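You operate a simulated robot arm through the tools that you are given. There is no shell and no other tool. Be economical: measure what you need, move in short steps, check, and stop when the job is done.

The job below is to be done with a simulated two-armed robot. You get a single attempt, and the scene is never put back.

## Task
Put the green block on the grey table away on the side table. Pick up the foam block with one hand, pass it to the other hand and put it on the top of the ageing cabinet. Put the 6 hex key from the top shelf of the left rack on the third shelf from the bottom of the right rack and the 8 hex key on the wait bay. Pull the right drawer of the right bench open. The order is free.

Only the result counts: the job must be done as asked and must still hold three seconds after the hand-in. Knocking over, shifting, dropping, spilling or breaking anything else fails it.

## Robot
Two 7-joint arms with fingered hands on one trunk, on a base that drives. Base frame: it is fixed to the floor where the robot stands at the start and does not move with it; the origin is under the middle of the robot, x ahead of it, y to its left, z up; the surface under the hand at the start is at about z = 0.8. Lengths are in m, angles in degrees, forces in N, time in s.
The left shoulder is at the start at [0.058, 0.185, 1.192], the right one opposite. With the tool pointing down near the work surface each hand reaches from about 0.1 to 0.82 m from the robot's upright axis, wherever it stands, measured 20 degrees to its own side. Places, roughly: foam block (11x25x10 cm) [-1.2, -7.3, 0.8]; green block [0.5, 0, 0.75]; hex key [-2.5, 1, 1]; right drawer of the right bench [0.1, -4.7, 0.6]; side table [-0.3, -5.3, 0.8]; third shelf of the right rack [-0.9, 1, 1.1]; top of the ageing cabinet [-0.3, -7.1, 1.5]; wait bay [-2, 1, 1.1]. Payload 4 kg a hand.
Tool frame (each hand has its own): the origin (TCP) lies between the finger pads and is the grasp point; the fingertips stand 0.026 m ahead of it; z points along the fingers, y is the line along which they close. The gripper opens to 0.132 m. The gripper's body begins 0.073 m behind the TCP. The gripper is a hand of 3 fingers: y runs from the thumb to the fingers, the wrist lies at [0, 0, -0.224] in the tool frame, and closing takes about 1.5 s.
Orientation is that of the tool frame in the base frame, as a unit quaternion [w, x, y, z]. With the fingers straight down and closing along the base's y, the tool's x points along the base's -x, its y along +y and its z along -z.

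## Interface
- The arms move only by the tool move_arm. It takes "left_series", "right_series" or both (then of equal length, played together; a hand with none holds still); each is a list of rows, each an object of numbers (a shift or turn left out is 0, a gripper value left out holds the last): "x", "y", "z": the shift along the base's x, y, z in units of 250 mm (1.0 is 250 mm); "ax", "ay", "az": the turn, a rotation vector about the base's x, y, z in units of 45 degrees (1.0 is 45 degrees). In form: [{"x": .., "y": .., "z": .., "ax": .., "ay": .., "az": ..}, ...]. A call has 1 to 12 rows; each row is the pose to reach, as a shift and turn from the pose commanded when the call began. "left_fingers" and "right_fingers" are, for a hand that has rows, the finger opening in m, from 0 to 0.132, set as the call begins (left out, the last holds). A call with a number of a shift or a turn outside -1 to 1 is refused whole. A row lasts 0.2 s, in which the tool goes at most 0.05 m and 8.6 degrees; a call with a longer step from one row to the next is refused whole, and so is a gripper value outside its range. Where a pose cannot be reached the arm comes as near as it can. A force on the tool above 40 N (or 10 N above the force at the start of the call, whichever is more), or a blocked arm, ends the call early, and 0.2 s more pass. The fingers move at their own pace (about 0.072 m/s each) and stop on an object; they squeeze with about 22 N. The grip force told is the motor's: it shows also when the fingers shut on nothing. Time passes only in rows, and 0.2 s behind the last, so rows that repeat a pose let the fingers close. It gives the time, the measured TCP pose, the force on the tool (base axes), the opening and the grip force at its end, in the units of the frame above (readings bear some noise), with the torque about the TCP (base axes, N m) and any sound that the robot's microphone picked up.
- Cameras (640 x 400 px; columns grow to the right, rows downward): "scene" is now at [0.1174, 0.0562, 1.4117]; the picture's right is [0.61, -0.79, -0.09], its down [-0.60, -0.39, -0.69] and it looks along [0.51, 0.48, -0.71] (base axes); focal length 214 px, centre (320, 200). "left" rides on the left gripper at [-0.062, 0.003, -0.092] in its tool frame; the picture's right is [-0.05, -1.00, 0.00], its down [0.83, -0.04, -0.56] and it looks along [0.55, -0.03, 0.83] (tool axes); focal length 230 px, centre (320, 200). "right" rides on the right gripper at [0.062, 0.003, -0.092] in its tool frame; the picture's right is [-0.05, 1.00, 0.00], its down [-0.83, -0.04, -0.55] and it looks along [-0.55, -0.03, 0.83] (tool axes); focal length 230 px, centre (320, 200). There is no depth. A picture from a camera that has moved, and an enlarged one, comes with that camera's place and axes in the base frame and with its lens. The place of the scene camera against the robot may be out by one fixed shift of up to 0.025 m in any direction.
- camera(camera): a new picture of that camera. No time passes.
- raise_lower(by): slides the trunk up (or, below 0, down) by that many m; the arms and the scene camera ride with it, the base frame stays. It gives what a move gives, with no picture.
- base_move(legs): drives the robot by 1 to 6 legs, each [ahead, left, turn to the left] in m, m and degrees, along the robot's own axes; the way and the turn of a leg run together, so that a leg with both is an arc; at most 1.5 m and 180 degrees a leg. The arms and the cameras ride along, it lands a little off, and it stops where it bumps. It gives what a move gives.
- hand_shape(shape, hand): the hand has 3 fingers and takes this shape, open, in about a second: jaw (thumb against the fingers, like two jaws); tri (thumb and two fingers); tip (a fingertip pinch); poke (one finger out to press); point (the index stretched); flat (the hand flat); cup (the hand cupped); fist (a fist). The gripper value then closes the fingers along that shape, each until it touches; the sizes above hold for jaw. It gives what a move gives, with no picture.
- head_to(pan, tilt): turns the head with the scene camera to pan (to the left, within 86 degrees either way) and tilt (down, from -29 to 69), counted from straight ahead of the robot. It gives what a move gives.
- close_up(camera, box): a new picture of the part [left, top, right, bottom] of that camera's present view, enlarged. No time passes.
- sign_off(): hands the job in; it is judged then, once.

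Work in short steps. Places have to be worked out from the pictures, the camera data and where the tool is seen: move nearer, look again, correct. Check each grasp and each placing, and mend what went wrong. You have 165 turns and 138 pictures in all, those below and enlarged ones among them. Open the grippers and draw the arms clear of the work before you hand the job in, unless the task says otherwise; then end with one line.

The tools are called after "Emit:" as name(argument=value, ...) on one line, values as JSON. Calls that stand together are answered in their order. move_arm: Moves the arms, as the interface text tells. Its arguments: {"type":"object","properties":{"left_series":{"type":"array","items":{"type":"object","properties":{"x":{"type":"number"},"y":{"type":"number"},"z":{"type":"number"},"ax":{"type":"number"},"ay":{"type":"number"},"az":{"type":"number"}}}},"left_fingers":{"type":"number"},"right_series":{"type":"array","items":{"type":"object","properties":{"x":{"type":"number"},"y":{"type":"number"},"z":{"type":"number"},"ax":{"type":"number"},"ay":{"type":"number"},"az":{"type":"number"}}}},"right_fingers":{"type":"number"}},"required":[]} The other tools are called the same way: raise_lower (by) slides the trunk up or down; hand_shape (shape, hand) gives the hand a shape; base_move (legs) drives the base; head_to (pan, tilt) turns the head that bears the scene camera; camera (camera) takes a picture; close_up (camera, box) takes an enlarged picture of a part of a camera's view; sign_off () hands the job in.

At the start:

```text
clock: 0.0
left_eef_pos: [0.5531, 0.2214, 1.1157]
left_ee_rot: [0.0, 0.0, 1.0, 0.0]
left_wrist_force: [0.4, 0.3, -0.7]
left_wrist_torque: [0.0, 0.0, -0.01]
left_opening: 0.1317
left_grasp_force: 0.1
left_shape: jaw
right_eef_pos: [0.5368, -0.1747, 1.042]
right_ee_rot: [0.0, 0.0, 1.0, -0.001]
right_wrist_force: [0.6, 0.0, -0.6]
right_wrist_torque: [0.0, -0.03, -0.02]
right_opening: 0.1317
right_grasp_force: 0.0
right_shape: jaw
trunk travel left (down, up): [-0.225, 0.237]
robot x, y, heading: [-0.0031, 0.0007, 0.1]
head pan, tilt: [38.2, 39.2]
```

scene: 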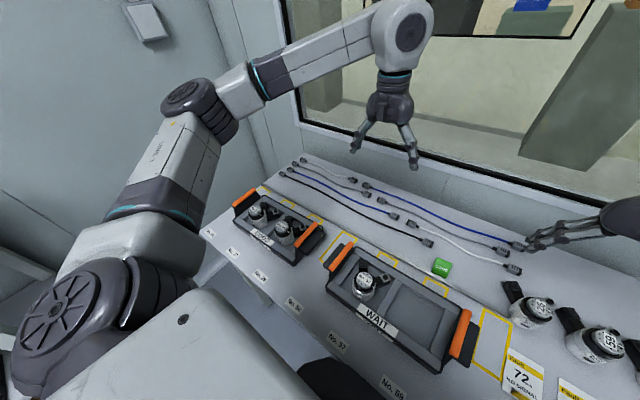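
right: 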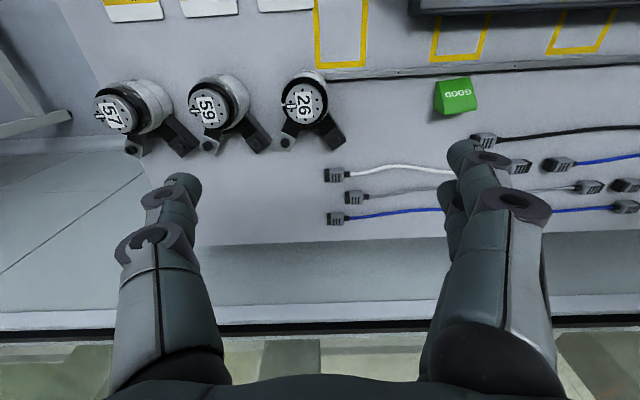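
left: 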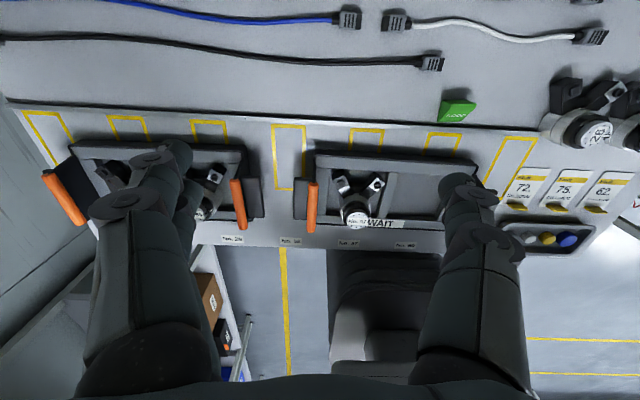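

The green block computes to about (0.537, -0.003, 0.81) from both hand cameras. I take enlarged views to get its shape and orientation.

Emit:
close_up(camera="left", box=[380, 60, 540, 160])

Emit:
close_up(camera="right", box=[400, 50, 560, 150])

```text
4.00 times, centred on (460, 110) of left
camera zoom: at [0.6145, 0.2245, 1.2075], right [0.05, -1.0, 0.0], down [-0.83, -0.04, 0.56], along [-0.55, -0.03, -0.83], focal length 920 px, centre (-240, 560)
```

zoom: 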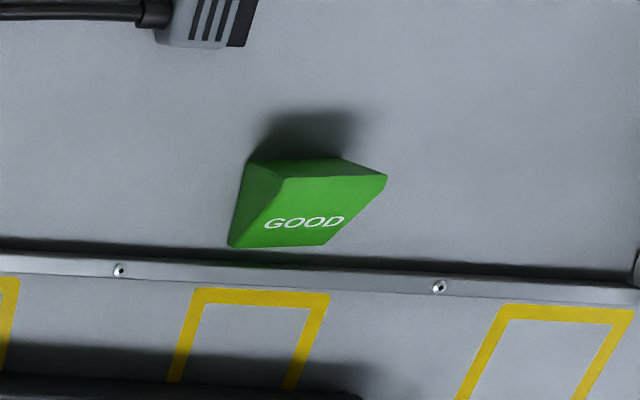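

```text
4.00 times, centred on (480, 100) of right
camera zoom: at [0.4749, -0.1718, 1.133], right [0.05, 1.0, 0.0], down [0.83, -0.04, 0.55], along [0.55, -0.03, -0.83], focal length 920 px, centre (-320, 600)
```

zoom: 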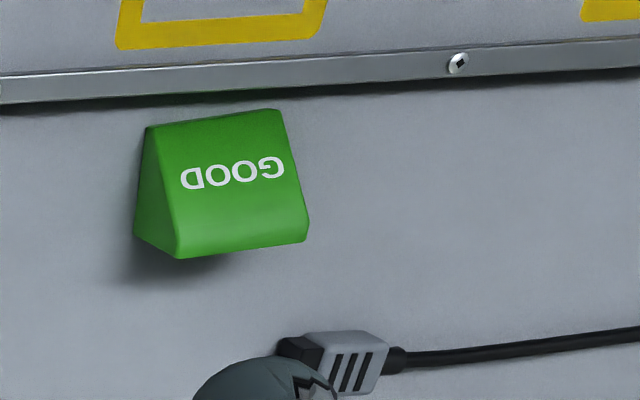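

The wedge is about 4.2 cm wide in y, spanning x 0.519–0.553, 3 cm high, on a table at z≈0.80. I move the right hand above it with a narrower opening and look.

Emit:
move_arm(right_series=[{"y": 0.17}, {"y": 0.34}, {"y": 0.51}, {"x": 0.01, "y": 0.676}, {"x": 0.01, "y": 0.676, "z": -0.15}, {"x": 0.01, "y": 0.676, "z": -0.3}, {"x": 0.01, "y": 0.676, "z": -0.45}, {"x": 0.01, "y": 0.676, "z": -0.45}], right_fingers=0.09)

Emit:
camera(camera="right")

```text
clock: 1.8
left_eef_pos: [0.5531, 0.2216, 1.1153]
left_ee_rot: [0.001, -0.001, 1.0, 0.0]
left_wrist_force: [-0.3, -0.3, 0.9]
left_wrist_torque: [0.01, 0.05, 0.02]
left_opening: 0.1319
left_grasp_force: 0.0
left_shape: jaw
right_eef_pos: [0.5406, -0.0031, 0.9291]
right_ee_rot: [0.0, 0.0, 1.0, 0.0]
right_wrist_force: [0.1, -0.4, -0.3]
right_wrist_torque: [0.01, -0.01, 0.02]
right_opening: 0.0903
right_grasp_force: 0.0
right_shape: jaw
trunk travel left (down, up): [-0.225, 0.237]
robot x, y, heading: [0.0024, 0.0021, -0.1]
head pan, tilt: [38.2, 39.2]
```

```text
132 pictures are left
camera right: at [0.4783, -0.0017, 1.0203], right [0.05, 1.0, 0.0], down [0.83, -0.04, 0.56], along [0.55, -0.03, -0.83], focal length 230 px, centre (320, 200)
```

right: 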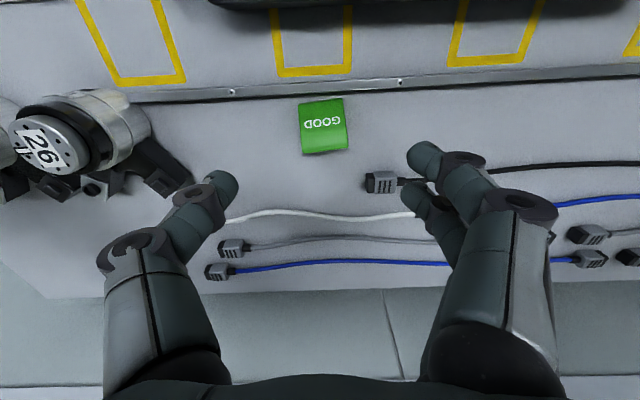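

The block is centred under the fingers at about (0.540, -0.003). I go down so the tips are just above the table and close.

Emit:
move_arm(right_series=[{"z": -0.13}, {"z": -0.26}, {"z": -0.385}, {"z": -0.385}])

Emit:
move_arm(right_series=[{}, {}, {}, {}, {}, {}, {}], right_fingers=0.02)

Emit:
camera(camera="right")

```text
clock: 2.8
left_eef_pos: [0.552, 0.2215, 1.1161]
left_ee_rot: [0.001, -0.001, 1.0, 0.0]
left_wrist_force: [0.3, -0.1, 0.2]
left_wrist_torque: [0.0, 0.01, -0.02]
left_opening: 0.1316
left_grasp_force: 0.0
left_shape: jaw
right_eef_pos: [0.54, -0.0044, 0.8329]
right_ee_rot: [0.0, 0.0, 1.0, -0.001]
right_wrist_force: [-0.3, 0.4, -0.5]
right_wrist_torque: [0.03, 0.05, 0.01]
right_opening: 0.0905
right_grasp_force: 0.0
right_shape: jaw
trunk travel left (down, up): [-0.225, 0.237]
robot x, y, heading: [-0.0006, 0.0013, 0.0]
head pan, tilt: [38.2, 39.2]
```

```text
clock: 4.4
left_eef_pos: [0.5527, 0.222, 1.1146]
left_ee_rot: [0.0, -0.002, 1.0, 0.0]
left_wrist_force: [-0.2, -0.3, 0.1]
left_wrist_torque: [0.01, 0.0, 0.02]
left_opening: 0.1319
left_grasp_force: 0.1
left_shape: jaw
right_eef_pos: [0.5406, -0.0056, 0.8324]
right_ee_rot: [0.001, -0.001, 1.0, 0.0]
right_wrist_force: [-0.1, 0.6, 0.0]
right_wrist_torque: [0.03, -0.03, 0.02]
right_opening: 0.0346
right_grasp_force: 22.1
right_shape: jaw
trunk travel left (down, up): [-0.225, 0.237]
robot x, y, heading: [-0.0023, 0.0001, -0.2]
head pan, tilt: [38.2, 39.2]
```

```text
131 pictures are left
camera right: at [0.4782, -0.0026, 0.9252], right [0.05, 1.0, 0.0], down [0.83, -0.04, 0.55], along [0.55, -0.03, -0.83], focal length 230 px, centre (320, 200)
```

right: 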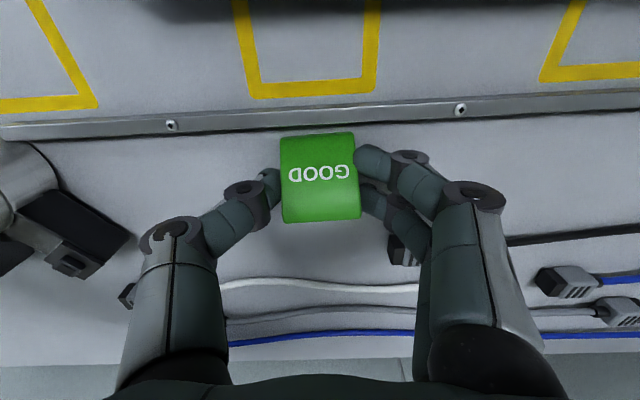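

The block is held at 3.5 cm opening with 22 N. I lift it and bring the hand back, then look around to find a free way for the base.

Emit:
move_arm(right_series=[{"z": 0.18}, {"z": 0.36}, {"z": 0.54}, {"z": 0.72}, {"z": 0.9}, {"z": 0.95, "x": -0.18}, {"z": 0.95, "x": -0.36}, {"z": 0.95, "x": -0.5, "y": -0.15}, {"z": 0.95, "x": -0.6, "y": -0.3}, {"z": 0.95, "x": -0.7, "y": -0.45}, {"z": 0.95, "x": -0.7, "y": -0.6}], left_series=[{}, {"x": -0.18}, {"x": -0.36}, {"x": -0.54}, {"x": -0.7}, {"x": -0.7}, {"x": -0.7}, {"x": -0.7}, {"x": -0.7}, {"x": -0.7}, {"x": -0.7}])

Emit:
head_to(pan=80, tilt=15)

Emit:
camera(camera="scene")

Emit:
head_to(pan=-80, tilt=15)

Emit:
camera(camera="scene")

```text
refused: row 8 steps farther than a row can; nothing moved
```

```text
clock: 5.5
left_eef_pos: [0.5523, 0.2217, 1.1165]
left_ee_rot: [0.0, 0.0, 1.0, -0.001]
left_wrist_force: [0.6, 0.0, -0.1]
left_wrist_torque: [0.0, 0.02, -0.01]
left_opening: 0.1319
left_grasp_force: 0.1
left_shape: jaw
right_eef_pos: [0.5398, -0.0042, 0.8326]
right_ee_rot: [0.0, 0.0, 1.0, 0.0]
right_wrist_force: [-0.4, -0.1, -0.5]
right_wrist_torque: [0.07, -0.01, -0.03]
right_opening: 0.0342
right_grasp_force: 21.8
right_shape: jaw
trunk travel left (down, up): [-0.225, 0.237]
robot x, y, heading: [0.0016, -0.0028, 0.1]
head pan, tilt: [80.0, 15.0]
```

```text
130 pictures are left
camera scene: at [0.0726, 0.0954, 1.457], right [0.97, -0.17, -0.14], down [-0.18, -0.26, -0.95], along [0.13, 0.95, -0.28], focal length 214 px, centre (320, 200)
```

scene: 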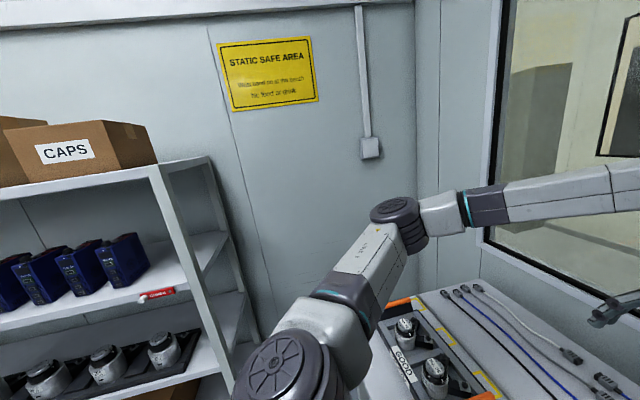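

```text
clock: 8.0
left_eef_pos: [0.5535, 0.2212, 1.115]
left_ee_rot: [-0.001, -0.001, 1.0, 0.0]
left_wrist_force: [0.6, 0.0, 0.0]
left_wrist_torque: [0.01, 0.0, 0.02]
left_opening: 0.1319
left_grasp_force: 0.0
left_shape: jaw
right_eef_pos: [0.5401, -0.005, 0.8328]
right_ee_rot: [-0.001, 0.0, 1.0, 0.0]
right_wrist_force: [-0.1, 0.7, -0.3]
right_wrist_torque: [-0.02, 0.0, 0.0]
right_opening: 0.0342
right_grasp_force: 21.8
right_shape: jaw
trunk travel left (down, up): [-0.225, 0.237]
robot x, y, heading: [-0.0001, -0.0014, -0.2]
head pan, tilt: [-80.0, 15.0]
```

```text
129 pictures are left
camera scene: at [0.0725, -0.0886, 1.457], right [-0.97, -0.17, 0.14], down [-0.18, 0.25, -0.95], along [0.13, -0.95, -0.28], focal length 214 px, centre (320, 200)
```

scene: 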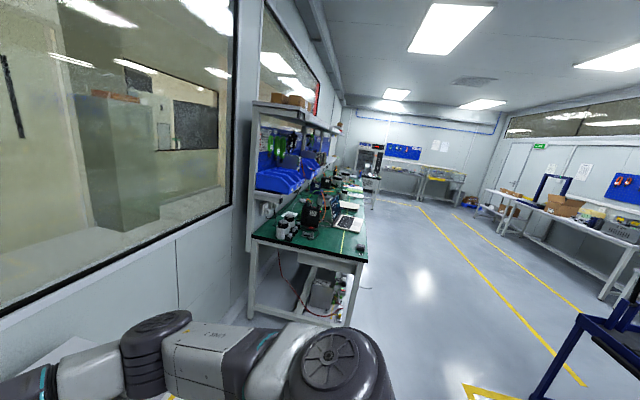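

The floor lane at x about -1 runs clear to the far end. I redo the lift with smaller steps.

Emit:
move_arm(right_series=[{"z": 0.18}, {"z": 0.36}, {"z": 0.54}, {"z": 0.72}, {"z": 0.9}, {"z": 0.95, "x": -0.18}, {"z": 0.95, "x": -0.36}, {"z": 0.95, "x": -0.48, "y": -0.13}, {"z": 0.95, "x": -0.6, "y": -0.28}, {"z": 0.95, "x": -0.7, "y": -0.43}, {"z": 0.95, "x": -0.7, "y": -0.6}], left_series=[{}, {"x": -0.18}, {"x": -0.36}, {"x": -0.54}, {"x": -0.7}, {"x": -0.7}, {"x": -0.7}, {"x": -0.7}, {"x": -0.7}, {"x": -0.7}, {"x": -0.7}])

Emit:
base_move(legs=[[-1.3, 0, 0], [0, 0, 90]])

Emit:
head_to(pan=0, tilt=15)

Emit:
camera(camera="scene")

```text
clock: 10.3
left_eef_pos: [0.3782, 0.2199, 1.116]
left_ee_rot: [0.001, -0.001, 1.0, 0.0]
left_wrist_force: [-0.5, 0.0, -0.3]
left_wrist_torque: [0.05, 0.01, -0.02]
left_opening: 0.1318
left_grasp_force: 0.0
left_shape: jaw
right_eef_pos: [0.3615, -0.1566, 1.0668]
right_ee_rot: [0.0, 0.001, 1.0, 0.002]
right_wrist_force: [-0.4, 0.2, 0.4]
right_wrist_torque: [0.01, 0.04, -0.01]
right_opening: 0.0342
right_grasp_force: 22.2
right_shape: jaw
trunk travel left (down, up): [-0.225, 0.237]
robot x, y, heading: [-0.002, 0.0007, -0.2]
head pan, tilt: [-80.0, 15.0]
```

```text
clock: 20.6
left_eef_pos: [-1.4876, 0.3994, 1.1143]
left_ee_rot: [0.001, -0.705, 0.709, 0.0]
left_wrist_force: [-0.9, 0.0, 0.5]
left_wrist_torque: [-0.02, -0.03, 0.0]
left_opening: 0.1319
left_grasp_force: 0.0
left_shape: jaw
right_eef_pos: [-1.1116, 0.3827, 1.0687]
right_ee_rot: [-0.001, -0.705, 0.709, 0.0]
right_wrist_force: [0.3, -0.1, 0.1]
right_wrist_torque: [0.01, 0.02, 0.0]
right_opening: 0.0343
right_grasp_force: 22.4
right_shape: jaw
trunk travel left (down, up): [-0.225, 0.237]
robot x, y, heading: [-1.2704, 0.0203, 89.6]
head pan, tilt: [-80.0, 15.0]
```

```text
clock: 22.2
left_eef_pos: [-1.4888, 0.4004, 1.115]
left_ee_rot: [0.0, -0.706, 0.709, 0.0]
left_wrist_force: [0.1, -0.5, 0.7]
left_wrist_torque: [0.02, -0.03, -0.01]
left_opening: 0.1317
left_grasp_force: 0.1
left_shape: jaw
right_eef_pos: [-1.1115, 0.382, 1.0678]
right_ee_rot: [0.0, -0.704, 0.71, 0.0]
right_wrist_force: [0.1, -0.6, -0.9]
right_wrist_torque: [-0.05, 0.01, 0.02]
right_opening: 0.0343
right_grasp_force: 22.2
right_shape: jaw
trunk travel left (down, up): [-0.225, 0.237]
robot x, y, heading: [-1.2691, 0.0201, 89.8]
head pan, tilt: [0.0, 15.0]
```

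```text
128 pictures are left
camera scene: at [-1.2882, 0.1919, 1.4459], right [1.0, -0.01, 0.0], down [0.0, -0.4, -0.92], along [0.01, 0.92, -0.4], focal length 214 px, centre (320, 200)
```

scene: 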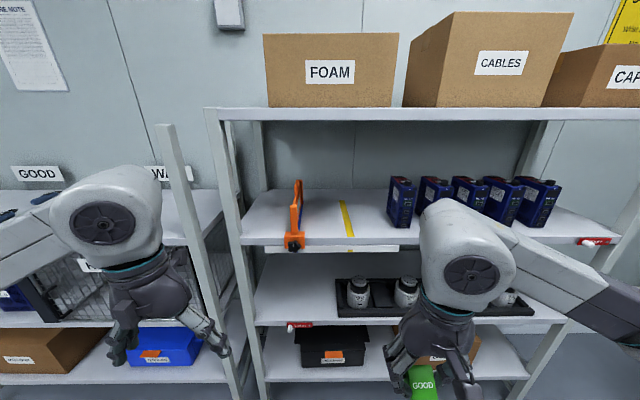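

The right rack is ahead, the left rack with GOOD/WAIT bays to the left. I drive about 0.9 m to the left to see the left rack.

Emit:
base_move(legs=[[0, 0.9, 0]])

Emit:
head_to(pan=0, tilt=25)

Emit:
camera(camera="scene")

Emit:
camera(camera="left")

```text
clock: 26.8
left_eef_pos: [-2.3738, 0.3907, 1.1145]
left_ee_rot: [0.0, 0.713, -0.701, -0.001]
left_wrist_force: [-1.0, 0.2, -0.5]
left_wrist_torque: [-0.02, 0.0, -0.01]
left_opening: 0.1319
left_grasp_force: 0.1
left_shape: jaw
right_eef_pos: [-1.9962, 0.3803, 1.0674]
right_ee_rot: [0.0, 0.713, -0.701, 0.0]
right_wrist_force: [1.1, 0.1, -0.5]
right_wrist_torque: [0.02, -0.01, -0.01]
right_opening: 0.0342
right_grasp_force: 22.5
right_shape: jaw
trunk travel left (down, up): [-0.225, 0.237]
robot x, y, heading: [-2.1483, 0.0176, 90.9]
head pan, tilt: [0.0, 15.0]
```

```text
clock: 27.5
left_eef_pos: [-2.3722, 0.39, 1.1144]
left_ee_rot: [0.0, 0.713, -0.701, 0.0]
left_wrist_force: [0.3, 0.4, 0.1]
left_wrist_torque: [0.05, 0.0, -0.01]
left_opening: 0.1315
left_grasp_force: 0.0
left_shape: jaw
right_eef_pos: [-1.9965, 0.3817, 1.0684]
right_ee_rot: [0.001, 0.713, -0.702, -0.001]
right_wrist_force: [0.6, 0.2, -0.6]
right_wrist_torque: [-0.01, -0.01, 0.01]
right_opening: 0.0342
right_grasp_force: 21.6
right_shape: jaw
trunk travel left (down, up): [-0.225, 0.237]
robot x, y, heading: [-2.1458, 0.0164, 90.8]
head pan, tilt: [0.0, 25.0]
```

```text
127 pictures are left
camera scene: at [-2.1681, 0.1844, 1.4301], right [1.0, 0.02, 0.0], down [0.01, -0.55, -0.84], along [-0.01, 0.84, -0.55], focal length 214 px, centre (320, 200)
```

scene: 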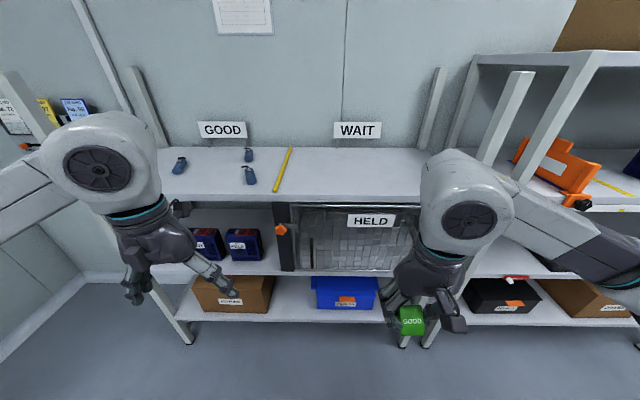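

```text
126 pictures are left
camera left: at [-2.3772, 0.4524, 1.2068], right [1.0, 0.07, 0.0], down [0.06, -0.83, 0.56], along [0.04, -0.55, -0.83], focal length 230 px, centre (320, 200)
```

left: 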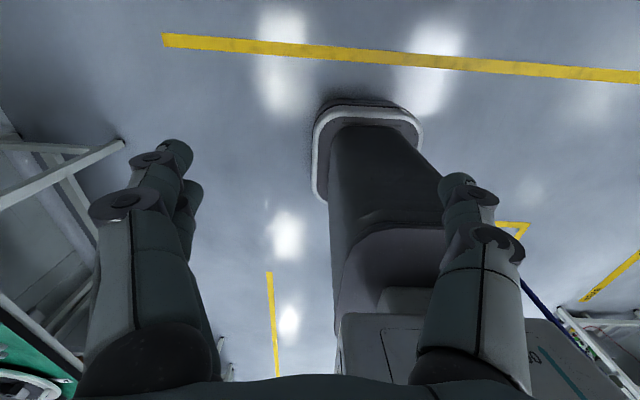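

The left rack's top shelf holds three small blue hex keys in the GOOD half; the WAIT half is right of the yellow strip. I zoom in on the keys.

Emit:
close_up(camera="scene", box=[160, 110, 300, 200])

Emit:
close_up(camera="scene", box=[270, 100, 430, 200])

```text
4.44 times, centred on (230, 155) of scene
camera zoom: at [-2.1681, 0.1844, 1.4301], right [1.0, 0.02, 0.0], down [0.01, -0.55, -0.84], along [-0.01, 0.84, -0.55], focal length 953 px, centre (720, 400)
```

zoom: 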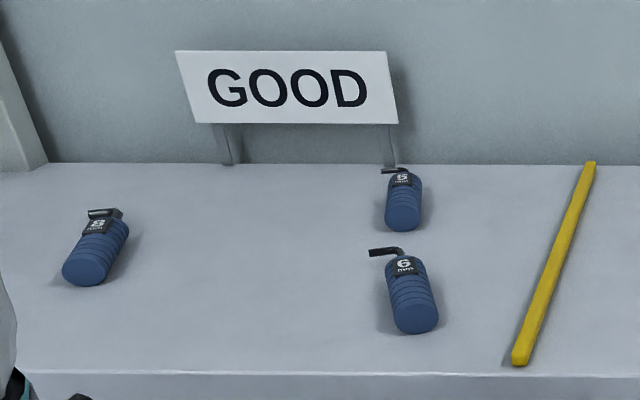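

```text
4.00 times, centred on (350, 150) of scene
camera zoom: at [-2.1681, 0.1844, 1.4301], right [1.0, 0.02, 0.0], down [0.01, -0.55, -0.84], along [-0.01, 0.84, -0.55], focal length 858 px, centre (200, 400)
```

zoom: 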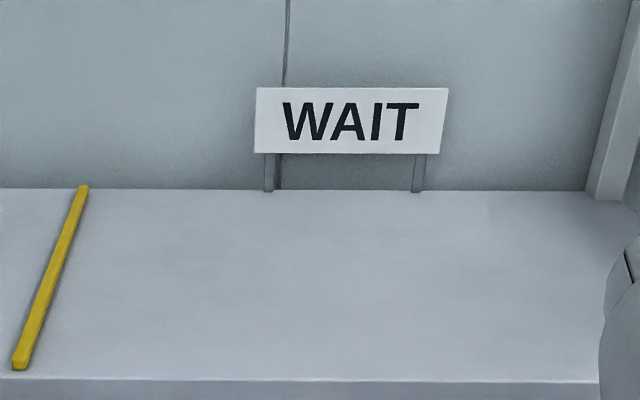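

Three keys: left reads "8", front reads "6", the back one is unclear ("5"/"6"). I raise the trunk for clearance and drive nearer for a better look.

Emit:
raise_lower(by=0.12)

Emit:
base_move(legs=[[0, 0.3, 0], [0.25, 0, 0]])

Emit:
head_to(pan=10, tilt=35)

Emit:
camera(camera="scene")

Emit:
close_up(camera="scene", box=[220, 60, 420, 185])

```text
clock: 29.0
left_eef_pos: [-2.3732, 0.3914, 1.2353]
left_ee_rot: [0.0, 0.714, -0.7, 0.0]
left_wrist_force: [0.6, -1.1, -1.0]
left_wrist_torque: [-0.01, 0.0, 0.01]
left_opening: 0.1321
left_grasp_force: 0.0
left_shape: jaw
right_eef_pos: [-1.9961, 0.3817, 1.1878]
right_ee_rot: [0.0, 0.713, -0.701, 0.0]
right_wrist_force: [0.4, -0.4, -0.3]
right_wrist_torque: [0.01, 0.04, 0.01]
right_opening: 0.0341
right_grasp_force: 22.1
right_shape: jaw
trunk travel left (down, up): [-0.345, 0.117]
robot x, y, heading: [-2.1468, 0.0163, 90.8]
head pan, tilt: [0.0, 25.0]
```

```text
clock: 32.5
left_eef_pos: [-2.674, 0.6466, 1.2353]
left_ee_rot: [-0.001, 0.711, -0.703, -0.001]
left_wrist_force: [0.9, 0.5, 0.6]
left_wrist_torque: [-0.01, 0.0, 0.02]
left_opening: 0.1319
left_grasp_force: 0.1
left_shape: jaw
right_eef_pos: [-2.2983, 0.6332, 1.1864]
right_ee_rot: [0.001, 0.71, -0.704, -0.001]
right_wrist_force: [-0.9, -0.5, 0.6]
right_wrist_torque: [0.0, 0.02, -0.02]
right_opening: 0.0341
right_grasp_force: 21.9
right_shape: jaw
trunk travel left (down, up): [-0.345, 0.117]
robot x, y, heading: [-2.4485, 0.2731, 90.4]
head pan, tilt: [0.0, 25.0]
```

```text
clock: 33.2
left_eef_pos: [-2.6745, 0.6492, 1.2345]
left_ee_rot: [0.001, 0.71, -0.704, 0.0]
left_wrist_force: [0.1, -0.3, 0.2]
left_wrist_torque: [-0.02, 0.01, 0.0]
left_opening: 0.1318
left_grasp_force: 0.0
left_shape: jaw
right_eef_pos: [-2.2979, 0.6358, 1.1874]
right_ee_rot: [0.001, 0.709, -0.705, 0.002]
right_wrist_force: [-0.3, 0.1, -0.3]
right_wrist_torque: [-0.01, 0.0, 0.03]
right_opening: 0.034
right_grasp_force: 22.1
right_shape: jaw
trunk travel left (down, up): [-0.345, 0.117]
robot x, y, heading: [-2.4472, 0.2709, 90.2]
head pan, tilt: [10.0, 35.0]
```

```text
123 pictures are left
camera scene: at [-2.4861, 0.3731, 1.5513], right [0.98, 0.18, -0.01], down [0.1, -0.59, -0.8], along [-0.15, 0.78, -0.6], focal length 214 px, centre (320, 200)
```

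scene: 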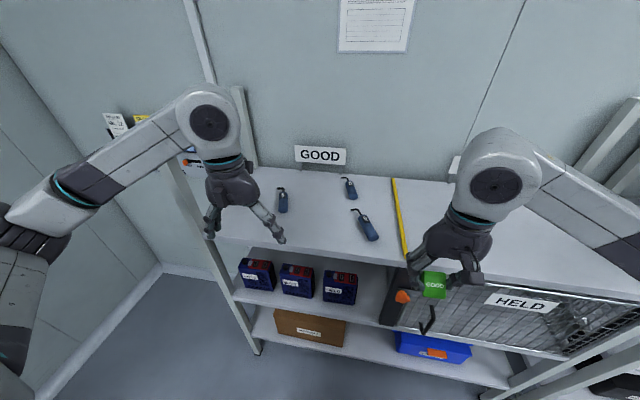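

```text
3.20 times, centred on (320, 122) of scene
camera zoom: at [-2.4861, 0.3731, 1.5513], right [0.98, 0.18, -0.01], down [0.1, -0.59, -0.8], along [-0.15, 0.78, -0.6], focal length 686 px, centre (320, 448)
```

zoom: 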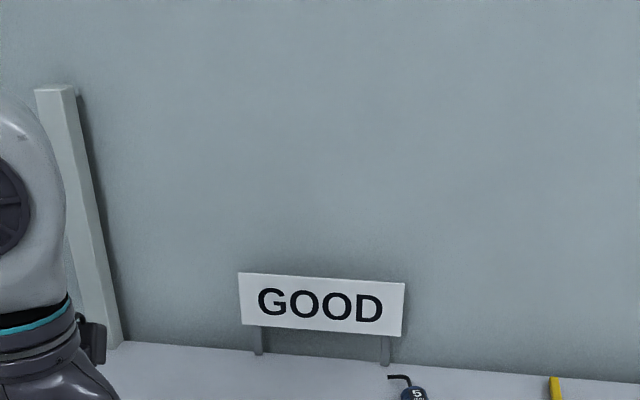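

Emit:
close_up(camera="scene", box=[264, 170, 392, 250])

```text
5.00 times, centred on (328, 210) of scene
camera zoom: at [-2.4861, 0.3731, 1.5513], right [0.98, 0.18, -0.01], down [0.1, -0.59, -0.8], along [-0.15, 0.78, -0.6], focal length 1072 px, centre (280, 150)
```

zoom: 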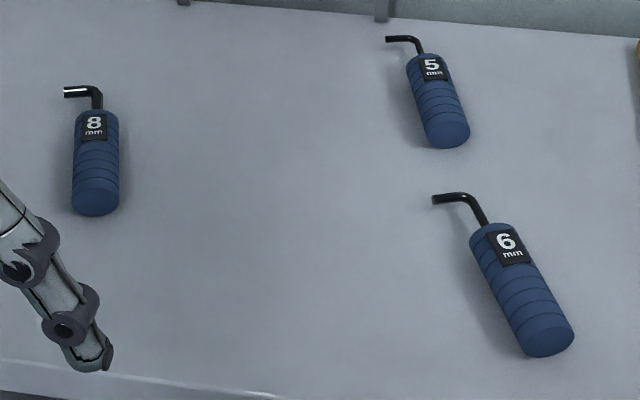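

Clear now: 8 is at about (-2.74, 0.97), 6 at (-2.43, 0.885), 5 behind; shelf top about z 1.055. I bring the left hand above the 8 key, turned ~18° to match its handle, to measure with the hand camera.

Emit:
move_arm(left_series=[{"y": 0.18, "az": 0.1}, {"y": 0.36, "x": -0.05, "az": 0.2}, {"y": 0.54, "x": -0.1, "az": 0.3}, {"y": 0.72, "x": -0.15, "az": 0.4}, {"y": 0.88, "x": -0.2, "az": 0.4}, {"y": 1.0, "x": -0.26, "az": 0.4}, {"y": 1.0, "x": -0.26, "az": 0.4}], left_fingers=0.09)

Emit:
camera(camera="left")

```text
clock: 34.9
left_eef_pos: [-2.7412, 0.8978, 1.231]
left_ee_rot: [0.001, 0.812, -0.584, 0.001]
left_wrist_force: [0.1, 0.5, 0.8]
left_wrist_torque: [0.0, 0.0, -0.02]
left_opening: 0.09
left_grasp_force: 0.0
left_shape: jaw
right_eef_pos: [-2.2982, 0.6349, 1.1871]
right_ee_rot: [0.0, 0.71, -0.705, 0.0]
right_wrist_force: [-0.4, 0.0, -0.2]
right_wrist_torque: [0.0, 0.02, -0.02]
right_opening: 0.0343
right_grasp_force: 22.2
right_shape: jaw
trunk travel left (down, up): [-0.345, 0.117]
robot x, y, heading: [-2.4497, 0.269, 90.4]
head pan, tilt: [10.0, 35.0]
```

```text
120 pictures are left
camera left: at [-2.7633, 0.9543, 1.3235], right [0.93, 0.37, 0.0], down [0.3, -0.77, 0.55], along [0.2, -0.52, -0.83], focal length 230 px, centre (320, 200)
```

left: 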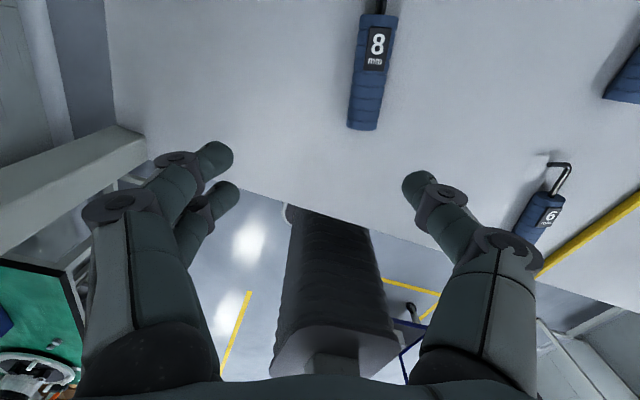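

The 8 handle centre is about (-2.708, 0.947), axis 18° as set. I move over it, go part-way down and look.

Emit:
move_arm(left_series=[{"x": 0.07, "y": 0.1}, {"x": 0.132, "y": 0.196}, {"x": 0.132, "y": 0.196, "z": -0.15}, {"x": 0.132, "y": 0.196, "z": -0.3}, {"x": 0.132, "y": 0.196, "z": -0.3}])

Emit:
camera(camera="left")

```text
clock: 36.0
left_eef_pos: [-2.7041, 0.9476, 1.1612]
left_ee_rot: [-0.001, 0.811, -0.586, 0.0]
left_wrist_force: [0.8, -0.2, -0.1]
left_wrist_torque: [0.02, 0.02, -0.01]
left_opening: 0.0902
left_grasp_force: 0.1
left_shape: jaw
right_eef_pos: [-2.2964, 0.6339, 1.1885]
right_ee_rot: [-0.001, 0.71, -0.705, 0.0]
right_wrist_force: [-1.0, 0.3, -0.1]
right_wrist_torque: [-0.03, 0.03, 0.03]
right_opening: 0.0343
right_grasp_force: 21.6
right_shape: jaw
trunk travel left (down, up): [-0.345, 0.117]
robot x, y, heading: [-2.4531, 0.2719, 90.5]
head pan, tilt: [10.0, 35.0]
```

```text
119 pictures are left
camera left: at [-2.7255, 1.0046, 1.2528], right [0.93, 0.36, 0.0], down [0.3, -0.78, 0.55], along [0.2, -0.52, -0.83], focal length 230 px, centre (320, 200)
```

left: 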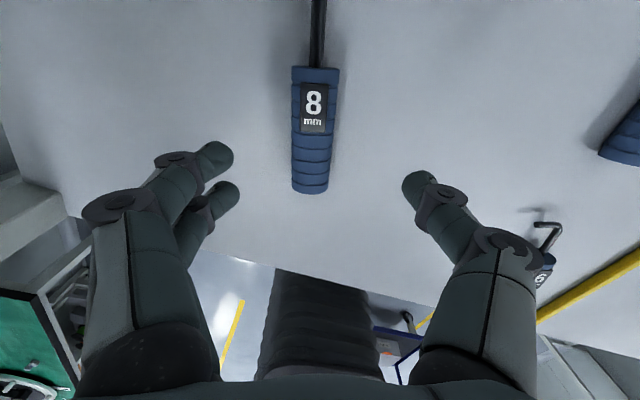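

Centred within a few mm. I descend to z 1.088 and close.

Emit:
move_arm(left_series=[{"x": -0.015, "y": 0.008, "z": -0.1}, {"x": -0.015, "y": 0.008, "z": -0.2}, {"x": -0.015, "y": 0.008, "z": -0.25}, {"x": -0.015, "y": 0.008, "z": -0.295}, {"x": -0.015, "y": 0.008, "z": -0.295}])

Emit:
move_arm(left_series=[{}, {}, {}, {}, {}, {}, {}], left_fingers=0.01)

Emit:
camera(camera="left")

```text
clock: 37.2
left_eef_pos: [-2.7107, 0.9525, 1.0875]
left_ee_rot: [0.001, 0.812, -0.584, 0.0]
left_wrist_force: [-0.3, -0.2, -0.3]
left_wrist_torque: [-0.01, -0.01, 0.02]
left_opening: 0.0905
left_grasp_force: 0.0
left_shape: jaw
right_eef_pos: [-2.2968, 0.634, 1.1878]
right_ee_rot: [0.0, 0.709, -0.705, 0.0]
right_wrist_force: [0.4, -0.3, -0.7]
right_wrist_torque: [0.0, 0.0, -0.01]
right_opening: 0.0341
right_grasp_force: 21.9
right_shape: jaw
trunk travel left (down, up): [-0.345, 0.117]
robot x, y, heading: [-2.4473, 0.2716, 90.5]
head pan, tilt: [10.0, 35.0]
```

```text
clock: 38.9
left_eef_pos: [-2.7091, 0.95, 1.0879]
left_ee_rot: [0.0, 0.811, -0.585, -0.001]
left_wrist_force: [0.2, 0.9, 0.3]
left_wrist_torque: [-0.01, -0.02, -0.02]
left_opening: 0.0254
left_grasp_force: 22.2
left_shape: jaw
right_eef_pos: [-2.2983, 0.6351, 1.1867]
right_ee_rot: [0.0, 0.71, -0.704, 0.0]
right_wrist_force: [-0.8, -1.0, -0.1]
right_wrist_torque: [0.0, 0.01, 0.01]
right_opening: 0.0342
right_grasp_force: 21.9
right_shape: jaw
trunk travel left (down, up): [-0.345, 0.117]
robot x, y, heading: [-2.4435, 0.2722, 90.5]
head pan, tilt: [10.0, 35.0]
```

```text
118 pictures are left
camera left: at [-2.732, 1.0081, 1.1797], right [0.93, 0.37, 0.0], down [0.3, -0.77, 0.56], along [0.2, -0.52, -0.83], focal length 230 px, centre (320, 200)
```

left: 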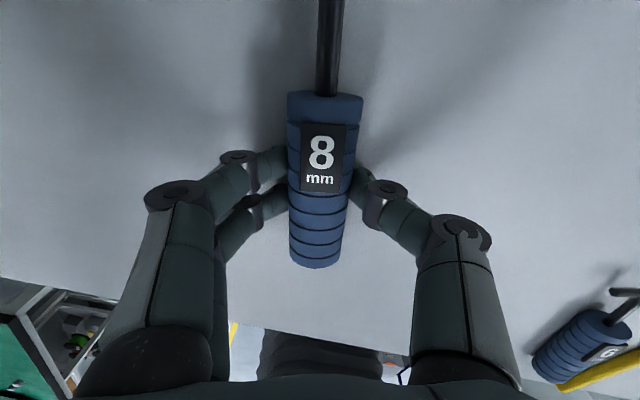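

Key 8 is firmly held. I lift it 12 cm and drive 0.66 m right to bring it over the wait bay.

Emit:
move_arm(left_series=[{"z": 0.16}, {"z": 0.32}, {"z": 0.48}, {"z": 0.48}])

Emit:
base_move(legs=[[0, -0.66, 0]])

Emit:
camera(camera="scene")

Emit:
camera(camera="left")

```text
clock: 39.9
left_eef_pos: [-2.7095, 0.9509, 1.2045]
left_ee_rot: [0.0, 0.812, -0.584, 0.0]
left_wrist_force: [0.7, 0.2, 0.2]
left_wrist_torque: [-0.01, 0.03, 0.0]
left_opening: 0.0257
left_grasp_force: 21.6
left_shape: jaw
right_eef_pos: [-2.298, 0.6371, 1.1869]
right_ee_rot: [0.0, 0.71, -0.704, 0.0]
right_wrist_force: [0.4, 0.4, -1.2]
right_wrist_torque: [0.02, -0.02, 0.04]
right_opening: 0.0343
right_grasp_force: 22.0
right_shape: jaw
trunk travel left (down, up): [-0.345, 0.117]
robot x, y, heading: [-2.4501, 0.2726, 90.4]
head pan, tilt: [10.0, 35.0]
```

```text
clock: 43.5
left_eef_pos: [-2.0473, 0.9534, 1.2047]
left_ee_rot: [0.001, 0.81, -0.587, 0.001]
left_wrist_force: [0.2, 0.7, -0.4]
left_wrist_torque: [0.0, 0.01, 0.02]
left_opening: 0.0257
left_grasp_force: 21.8
left_shape: jaw
right_eef_pos: [-1.6384, 0.6347, 1.1878]
right_ee_rot: [0.0, -0.707, 0.708, 0.0]
right_wrist_force: [-0.6, 0.1, -0.7]
right_wrist_torque: [0.03, 0.0, 0.0]
right_opening: 0.034
right_grasp_force: 22.0
right_shape: jaw
trunk travel left (down, up): [-0.345, 0.117]
robot x, y, heading: [-1.7935, 0.2721, 90.0]
head pan, tilt: [10.0, 35.0]
```

```text
117 pictures are left
camera scene: at [-1.8297, 0.3739, 1.5513], right [0.99, 0.17, -0.01], down [0.1, -0.59, -0.8], along [-0.14, 0.79, -0.6], focal length 214 px, centre (320, 200)
```

scene: 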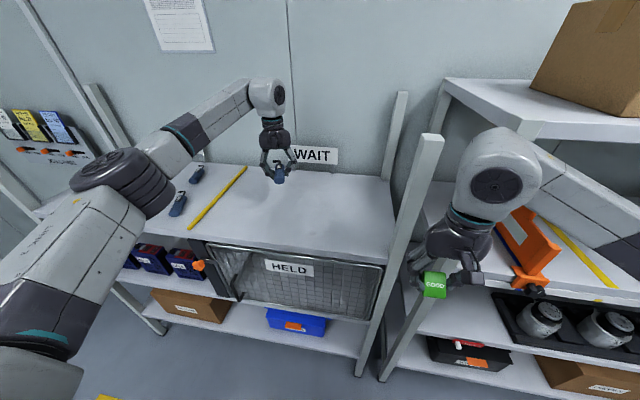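

```text
116 pictures are left
camera left: at [-2.0698, 1.011, 1.2968], right [0.93, 0.36, 0.0], down [0.3, -0.78, 0.56], along [0.2, -0.52, -0.83], focal length 230 px, centre (320, 200)
```

left: 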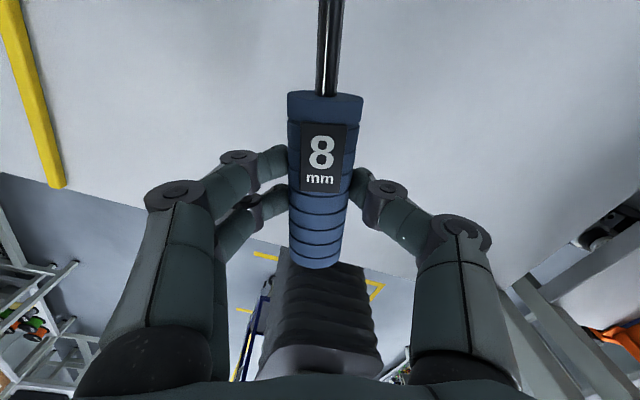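

Key 8 hangs over the wait bay, well right of the strip. I lower it to its pick height and release.

Emit:
move_arm(left_series=[{"z": -0.15}, {"z": -0.3}, {"z": -0.4}, {"z": -0.462}, {"z": -0.462}])

Emit:
move_arm(left_series=[{}, {}, {}, {}, {}], left_fingers=0.08)

Emit:
move_arm(left_series=[{"z": 0.15}, {"z": 0.3}, {"z": 0.48}, {"z": 0.64}, {"z": 0.64}])

Emit:
camera(camera="left")

```text
clock: 44.7
left_eef_pos: [-2.048, 0.9529, 1.0907]
left_ee_rot: [-0.001, 0.81, -0.587, 0.0]
left_wrist_force: [-0.1, 0.5, -0.2]
left_wrist_torque: [0.0, -0.03, 0.01]
left_opening: 0.0259
left_grasp_force: 22.1
left_shape: jaw
right_eef_pos: [-1.6379, 0.6347, 1.1882]
right_ee_rot: [0.001, -0.707, 0.707, 0.0]
right_wrist_force: [0.1, -0.3, -0.3]
right_wrist_torque: [0.01, 0.02, 0.03]
right_opening: 0.0344
right_grasp_force: 21.8
right_shape: jaw
trunk travel left (down, up): [-0.345, 0.117]
robot x, y, heading: [-1.7925, 0.2749, 89.8]
head pan, tilt: [10.0, 35.0]
```

```text
clock: 45.9
left_eef_pos: [-2.0484, 0.9542, 1.0896]
left_ee_rot: [0.0, 0.809, -0.588, 0.0]
left_wrist_force: [0.2, -0.7, -0.3]
left_wrist_torque: [0.03, 0.03, -0.02]
left_opening: 0.0795
left_grasp_force: 0.0
left_shape: jaw
right_eef_pos: [-1.6378, 0.6355, 1.1875]
right_ee_rot: [-0.001, -0.706, 0.708, 0.0]
right_wrist_force: [-0.4, 0.1, -1.3]
right_wrist_torque: [0.02, 0.02, -0.02]
right_opening: 0.0342
right_grasp_force: 22.2
right_shape: jaw
trunk travel left (down, up): [-0.345, 0.117]
robot x, y, heading: [-1.7945, 0.2746, 90.0]
head pan, tilt: [10.0, 35.0]
```

```text
clock: 47.1
left_eef_pos: [-2.0437, 0.9568, 1.2497]
left_ee_rot: [0.0, 0.809, -0.588, 0.0]
left_wrist_force: [-1.1, -0.2, -0.4]
left_wrist_torque: [0.02, 0.0, -0.01]
left_opening: 0.0797
left_grasp_force: 0.0
left_shape: jaw
right_eef_pos: [-1.6392, 0.635, 1.1873]
right_ee_rot: [0.0, -0.706, 0.708, 0.0]
right_wrist_force: [-0.6, 0.1, -0.8]
right_wrist_torque: [-0.03, 0.01, 0.0]
right_opening: 0.034
right_grasp_force: 22.4
right_shape: jaw
trunk travel left (down, up): [-0.345, 0.117]
robot x, y, heading: [-1.794, 0.273, 89.9]
head pan, tilt: [10.0, 35.0]
```

```text
115 pictures are left
camera left: at [-2.0655, 1.0143, 1.3424], right [0.93, 0.36, 0.0], down [0.3, -0.78, 0.56], along [0.2, -0.52, -0.83], focal length 230 px, centre (320, 200)
```

left: 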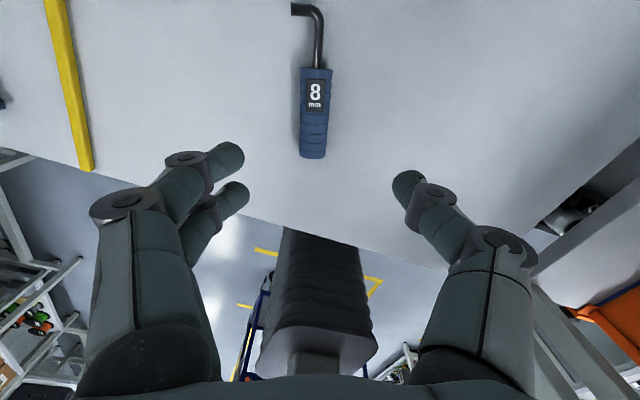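

Key 8 rests in the wait bay. Before picking the 6, I look at the right rack to judge the gap over the third shelf.

Emit:
head_to(pan=-45, tilt=30)

Emit:
camera(camera="scene")

```text
clock: 48.3
left_eef_pos: [-2.0427, 0.9564, 1.2501]
left_ee_rot: [0.0, 0.809, -0.587, 0.0]
left_wrist_force: [0.5, -0.3, -0.4]
left_wrist_torque: [-0.02, 0.0, 0.01]
left_opening: 0.0799
left_grasp_force: 0.1
left_shape: jaw
right_eef_pos: [-1.6376, 0.6347, 1.1873]
right_ee_rot: [0.0, -0.707, 0.707, 0.001]
right_wrist_force: [-0.2, 0.4, -1.3]
right_wrist_torque: [-0.02, -0.04, -0.03]
right_opening: 0.0344
right_grasp_force: 22.2
right_shape: jaw
trunk travel left (down, up): [-0.345, 0.117]
robot x, y, heading: [-1.7959, 0.273, 89.7]
head pan, tilt: [-45.0, 30.0]
```

```text
114 pictures are left
camera scene: at [-1.7499, 0.3513, 1.56], right [0.71, -0.71, 0.03], down [-0.35, -0.38, -0.85], along [0.61, 0.59, -0.52], focal length 214 px, centre (320, 200)
```

scene: 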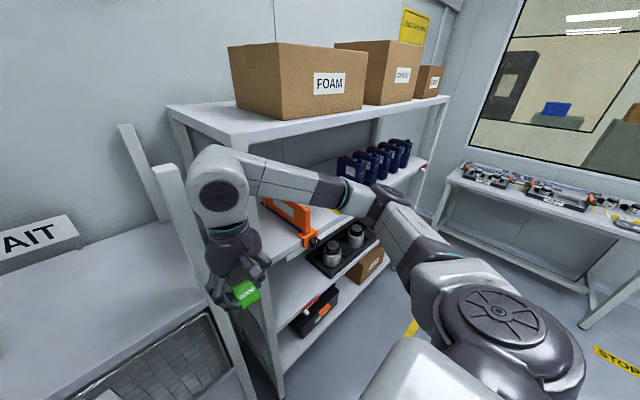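

The third shelf (orange clamp, blue boxes) has roughly 0.45 m of headroom, so I will hold the 6 key with a tilted tool. I drive back left 0.4 m and look at the 6 with the left hand camera.

Emit:
base_move(legs=[[0, 0.4, 0]])

Emit:
camera(camera="left")

```text
clock: 50.8
left_eef_pos: [-2.4415, 0.9561, 1.2503]
left_ee_rot: [0.0, 0.809, -0.587, 0.0]
left_wrist_force: [-0.8, -0.1, 0.7]
left_wrist_torque: [-0.01, -0.01, -0.03]
left_opening: 0.0796
left_grasp_force: 0.0
left_shape: jaw
right_eef_pos: [-2.0357, 0.635, 1.1884]
right_ee_rot: [0.0, -0.707, 0.707, 0.001]
right_wrist_force: [-0.8, 0.6, -0.5]
right_wrist_torque: [0.0, -0.02, 0.02]
right_opening: 0.0342
right_grasp_force: 22.0
right_shape: jaw
trunk travel left (down, up): [-0.345, 0.117]
robot x, y, heading: [-2.193, 0.2731, 90.2]
head pan, tilt: [-45.0, 30.0]
```

```text
113 pictures are left
camera left: at [-2.464, 1.0134, 1.3428], right [0.93, 0.36, 0.0], down [0.3, -0.78, 0.55], along [0.2, -0.52, -0.83], focal length 230 px, centre (320, 200)
```

left: 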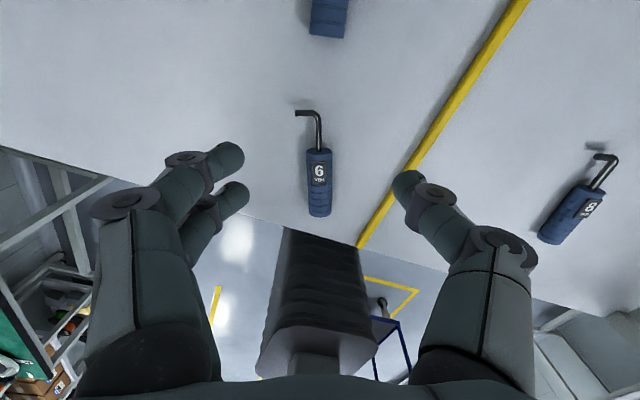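

The 6 handle centre is (-2.408, 0.864), axis 23°. I turn to match, tilt 30° in the handle's plane, and hover.

Emit:
move_arm(left_series=[{"x": 0.05, "y": -0.18, "az": 0.1}, {"x": 0.134, "y": -0.34, "az": 0.11}, {"x": 0.134, "y": -0.36, "az": 0.11}])

Emit:
move_arm(left_series=[{"ax": 0.16, "ay": 0.068}, {"ax": 0.32, "ay": 0.136, "z": -0.1}, {"ax": 0.48, "ay": 0.204, "z": -0.2}, {"ax": 0.614, "ay": 0.26, "z": -0.35}, {"ax": 0.614, "ay": 0.26, "z": -0.35}])

Emit:
camera(camera="left")

```text
clock: 51.6
left_eef_pos: [-2.4103, 0.8671, 1.2507]
left_ee_rot: [0.0, 0.835, -0.551, -0.001]
left_wrist_force: [0.6, -0.3, -0.7]
left_wrist_torque: [-0.03, -0.02, 0.01]
left_opening: 0.0799
left_grasp_force: 0.0
left_shape: jaw
right_eef_pos: [-2.0369, 0.6367, 1.1883]
right_ee_rot: [0.0, -0.707, 0.707, 0.0]
right_wrist_force: [-0.2, 0.4, 0.6]
right_wrist_torque: [0.01, -0.03, -0.01]
right_opening: 0.034
right_grasp_force: 22.8
right_shape: jaw
trunk travel left (down, up): [-0.345, 0.117]
robot x, y, heading: [-2.1902, 0.2739, 90.0]
head pan, tilt: [-45.0, 30.0]
```

```text
clock: 52.8
left_eef_pos: [-2.4091, 0.8651, 1.1611]
left_ee_rot: [-0.143, 0.806, -0.532, -0.216]
left_wrist_force: [0.1, -0.5, -0.3]
left_wrist_torque: [0.05, -0.02, 0.0]
left_opening: 0.0797
left_grasp_force: 0.1
left_shape: jaw
right_eef_pos: [-2.0376, 0.6361, 1.1886]
right_ee_rot: [0.0, -0.707, 0.707, -0.001]
right_wrist_force: [-0.5, 0.3, -1.2]
right_wrist_torque: [0.0, 0.0, 0.01]
right_opening: 0.034
right_grasp_force: 21.5
right_shape: jaw
trunk travel left (down, up): [-0.345, 0.117]
robot x, y, heading: [-2.1926, 0.2741, 89.7]
head pan, tilt: [-45.0, 30.0]
```

```text
112 pictures are left
camera left: at [-2.4145, 0.87, 1.2708], right [0.9, 0.43, 0.03], down [0.43, -0.9, 0.06], along [0.05, -0.05, -1.0], focal length 230 px, centre (320, 200)
```

left: 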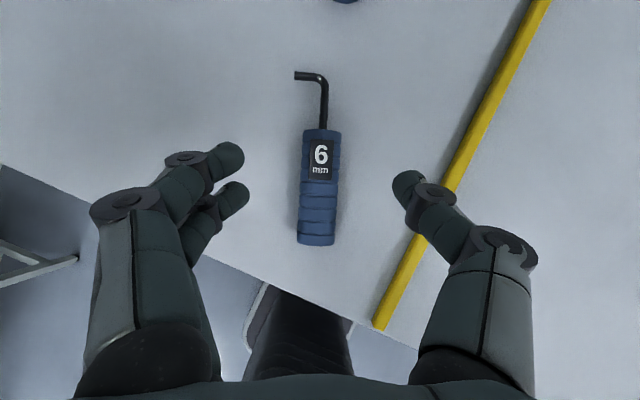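

The tilted hand is centred over the 6. I descend carefully to z≈1.087, close and check.

Emit:
move_arm(left_series=[{"z": -0.1}, {"z": -0.2}, {"z": -0.25, "y": 0.01}, {"z": -0.28, "y": 0.01}, {"z": -0.296, "y": 0.01}, {"z": -0.296, "y": 0.01}])

Emit:
move_arm(left_series=[{}, {}, {}, {}, {}, {}, {}], left_fingers=0.01)

Emit:
camera(camera="left")

```text
clock: 54.2
left_eef_pos: [-2.408, 0.8688, 1.091]
left_ee_rot: [-0.145, 0.805, -0.532, -0.218]
left_wrist_force: [-0.7, 2.9, 15.5]
left_wrist_torque: [-0.24, 0.73, -0.17]
left_opening: 0.0795
left_grasp_force: 0.0
left_shape: jaw
right_eef_pos: [-2.0361, 0.635, 1.1865]
right_ee_rot: [0.0, -0.707, 0.707, -0.001]
right_wrist_force: [-0.2, -0.5, -1.2]
right_wrist_torque: [0.01, -0.02, -0.01]
right_opening: 0.0344
right_grasp_force: 22.1
right_shape: jaw
trunk travel left (down, up): [-0.345, 0.117]
robot x, y, heading: [-2.1895, 0.276, 90.0]
head pan, tilt: [-45.0, 30.0]
```

```text
clock: 55.8
left_eef_pos: [-2.4079, 0.8664, 1.0907]
left_ee_rot: [-0.144, 0.806, -0.532, -0.217]
left_wrist_force: [-0.5, 3.5, 24.4]
left_wrist_torque: [0.24, 0.37, 0.05]
left_opening: 0.0274
left_grasp_force: 21.8
left_shape: jaw
right_eef_pos: [-2.0365, 0.6341, 1.1898]
right_ee_rot: [-0.001, 0.708, -0.707, -0.001]
right_wrist_force: [0.9, -0.5, 0.0]
right_wrist_torque: [-0.01, 0.01, 0.0]
right_opening: 0.0343
right_grasp_force: 21.9
right_shape: jaw
trunk travel left (down, up): [-0.345, 0.117]
robot x, y, heading: [-2.1943, 0.2719, 90.1]
head pan, tilt: [-45.0, 30.0]
```

```text
111 pictures are left
camera left: at [-2.4133, 0.8715, 1.2006], right [0.9, 0.43, 0.03], down [0.43, -0.9, 0.06], along [0.05, -0.04, -1.0], focal length 230 px, centre (320, 200)
```

left: 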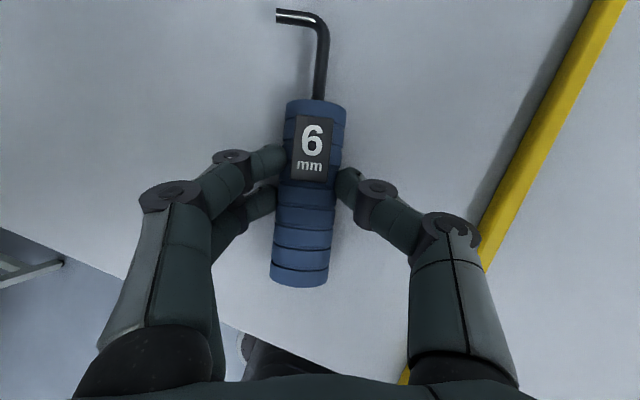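

A light touch on the shelf (TCP 1.091) and the key is gripped. I lift it and check.

Emit:
move_arm(left_series=[{"z": 0.12}, {"z": 0.28}, {"z": 0.44}, {"z": 0.6}, {"z": 0.6}])

Emit:
camera(camera="left")

```text
clock: 57.0
left_eef_pos: [-2.4115, 0.8726, 1.2372]
left_ee_rot: [-0.142, 0.806, -0.532, -0.216]
left_wrist_force: [0.2, -0.6, -0.9]
left_wrist_torque: [0.02, -0.03, 0.01]
left_opening: 0.0249
left_grasp_force: 21.9
left_shape: jaw
right_eef_pos: [-2.0371, 0.6353, 1.1879]
right_ee_rot: [0.0, -0.707, 0.707, 0.0]
right_wrist_force: [0.2, -0.3, -0.5]
right_wrist_torque: [-0.01, 0.0, 0.0]
right_opening: 0.0341
right_grasp_force: 22.6
right_shape: jaw
trunk travel left (down, up): [-0.345, 0.117]
robot x, y, heading: [-2.1916, 0.2758, 90.0]
head pan, tilt: [-45.0, 30.0]
```

```text
110 pictures are left
camera left: at [-2.4172, 0.8769, 1.3483], right [0.9, 0.43, 0.03], down [0.43, -0.9, 0.07], along [0.05, -0.05, -1.0], focal length 230 px, centre (320, 200)
```

left: 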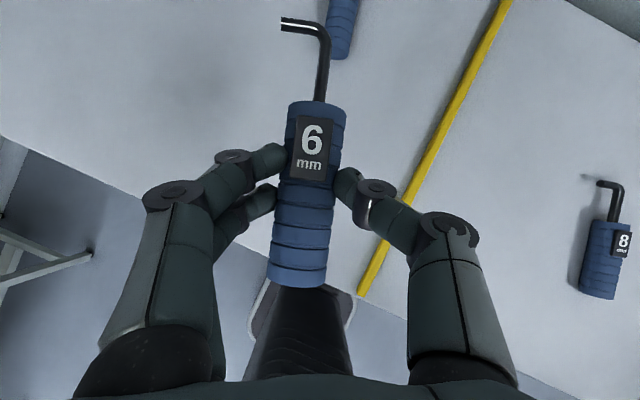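

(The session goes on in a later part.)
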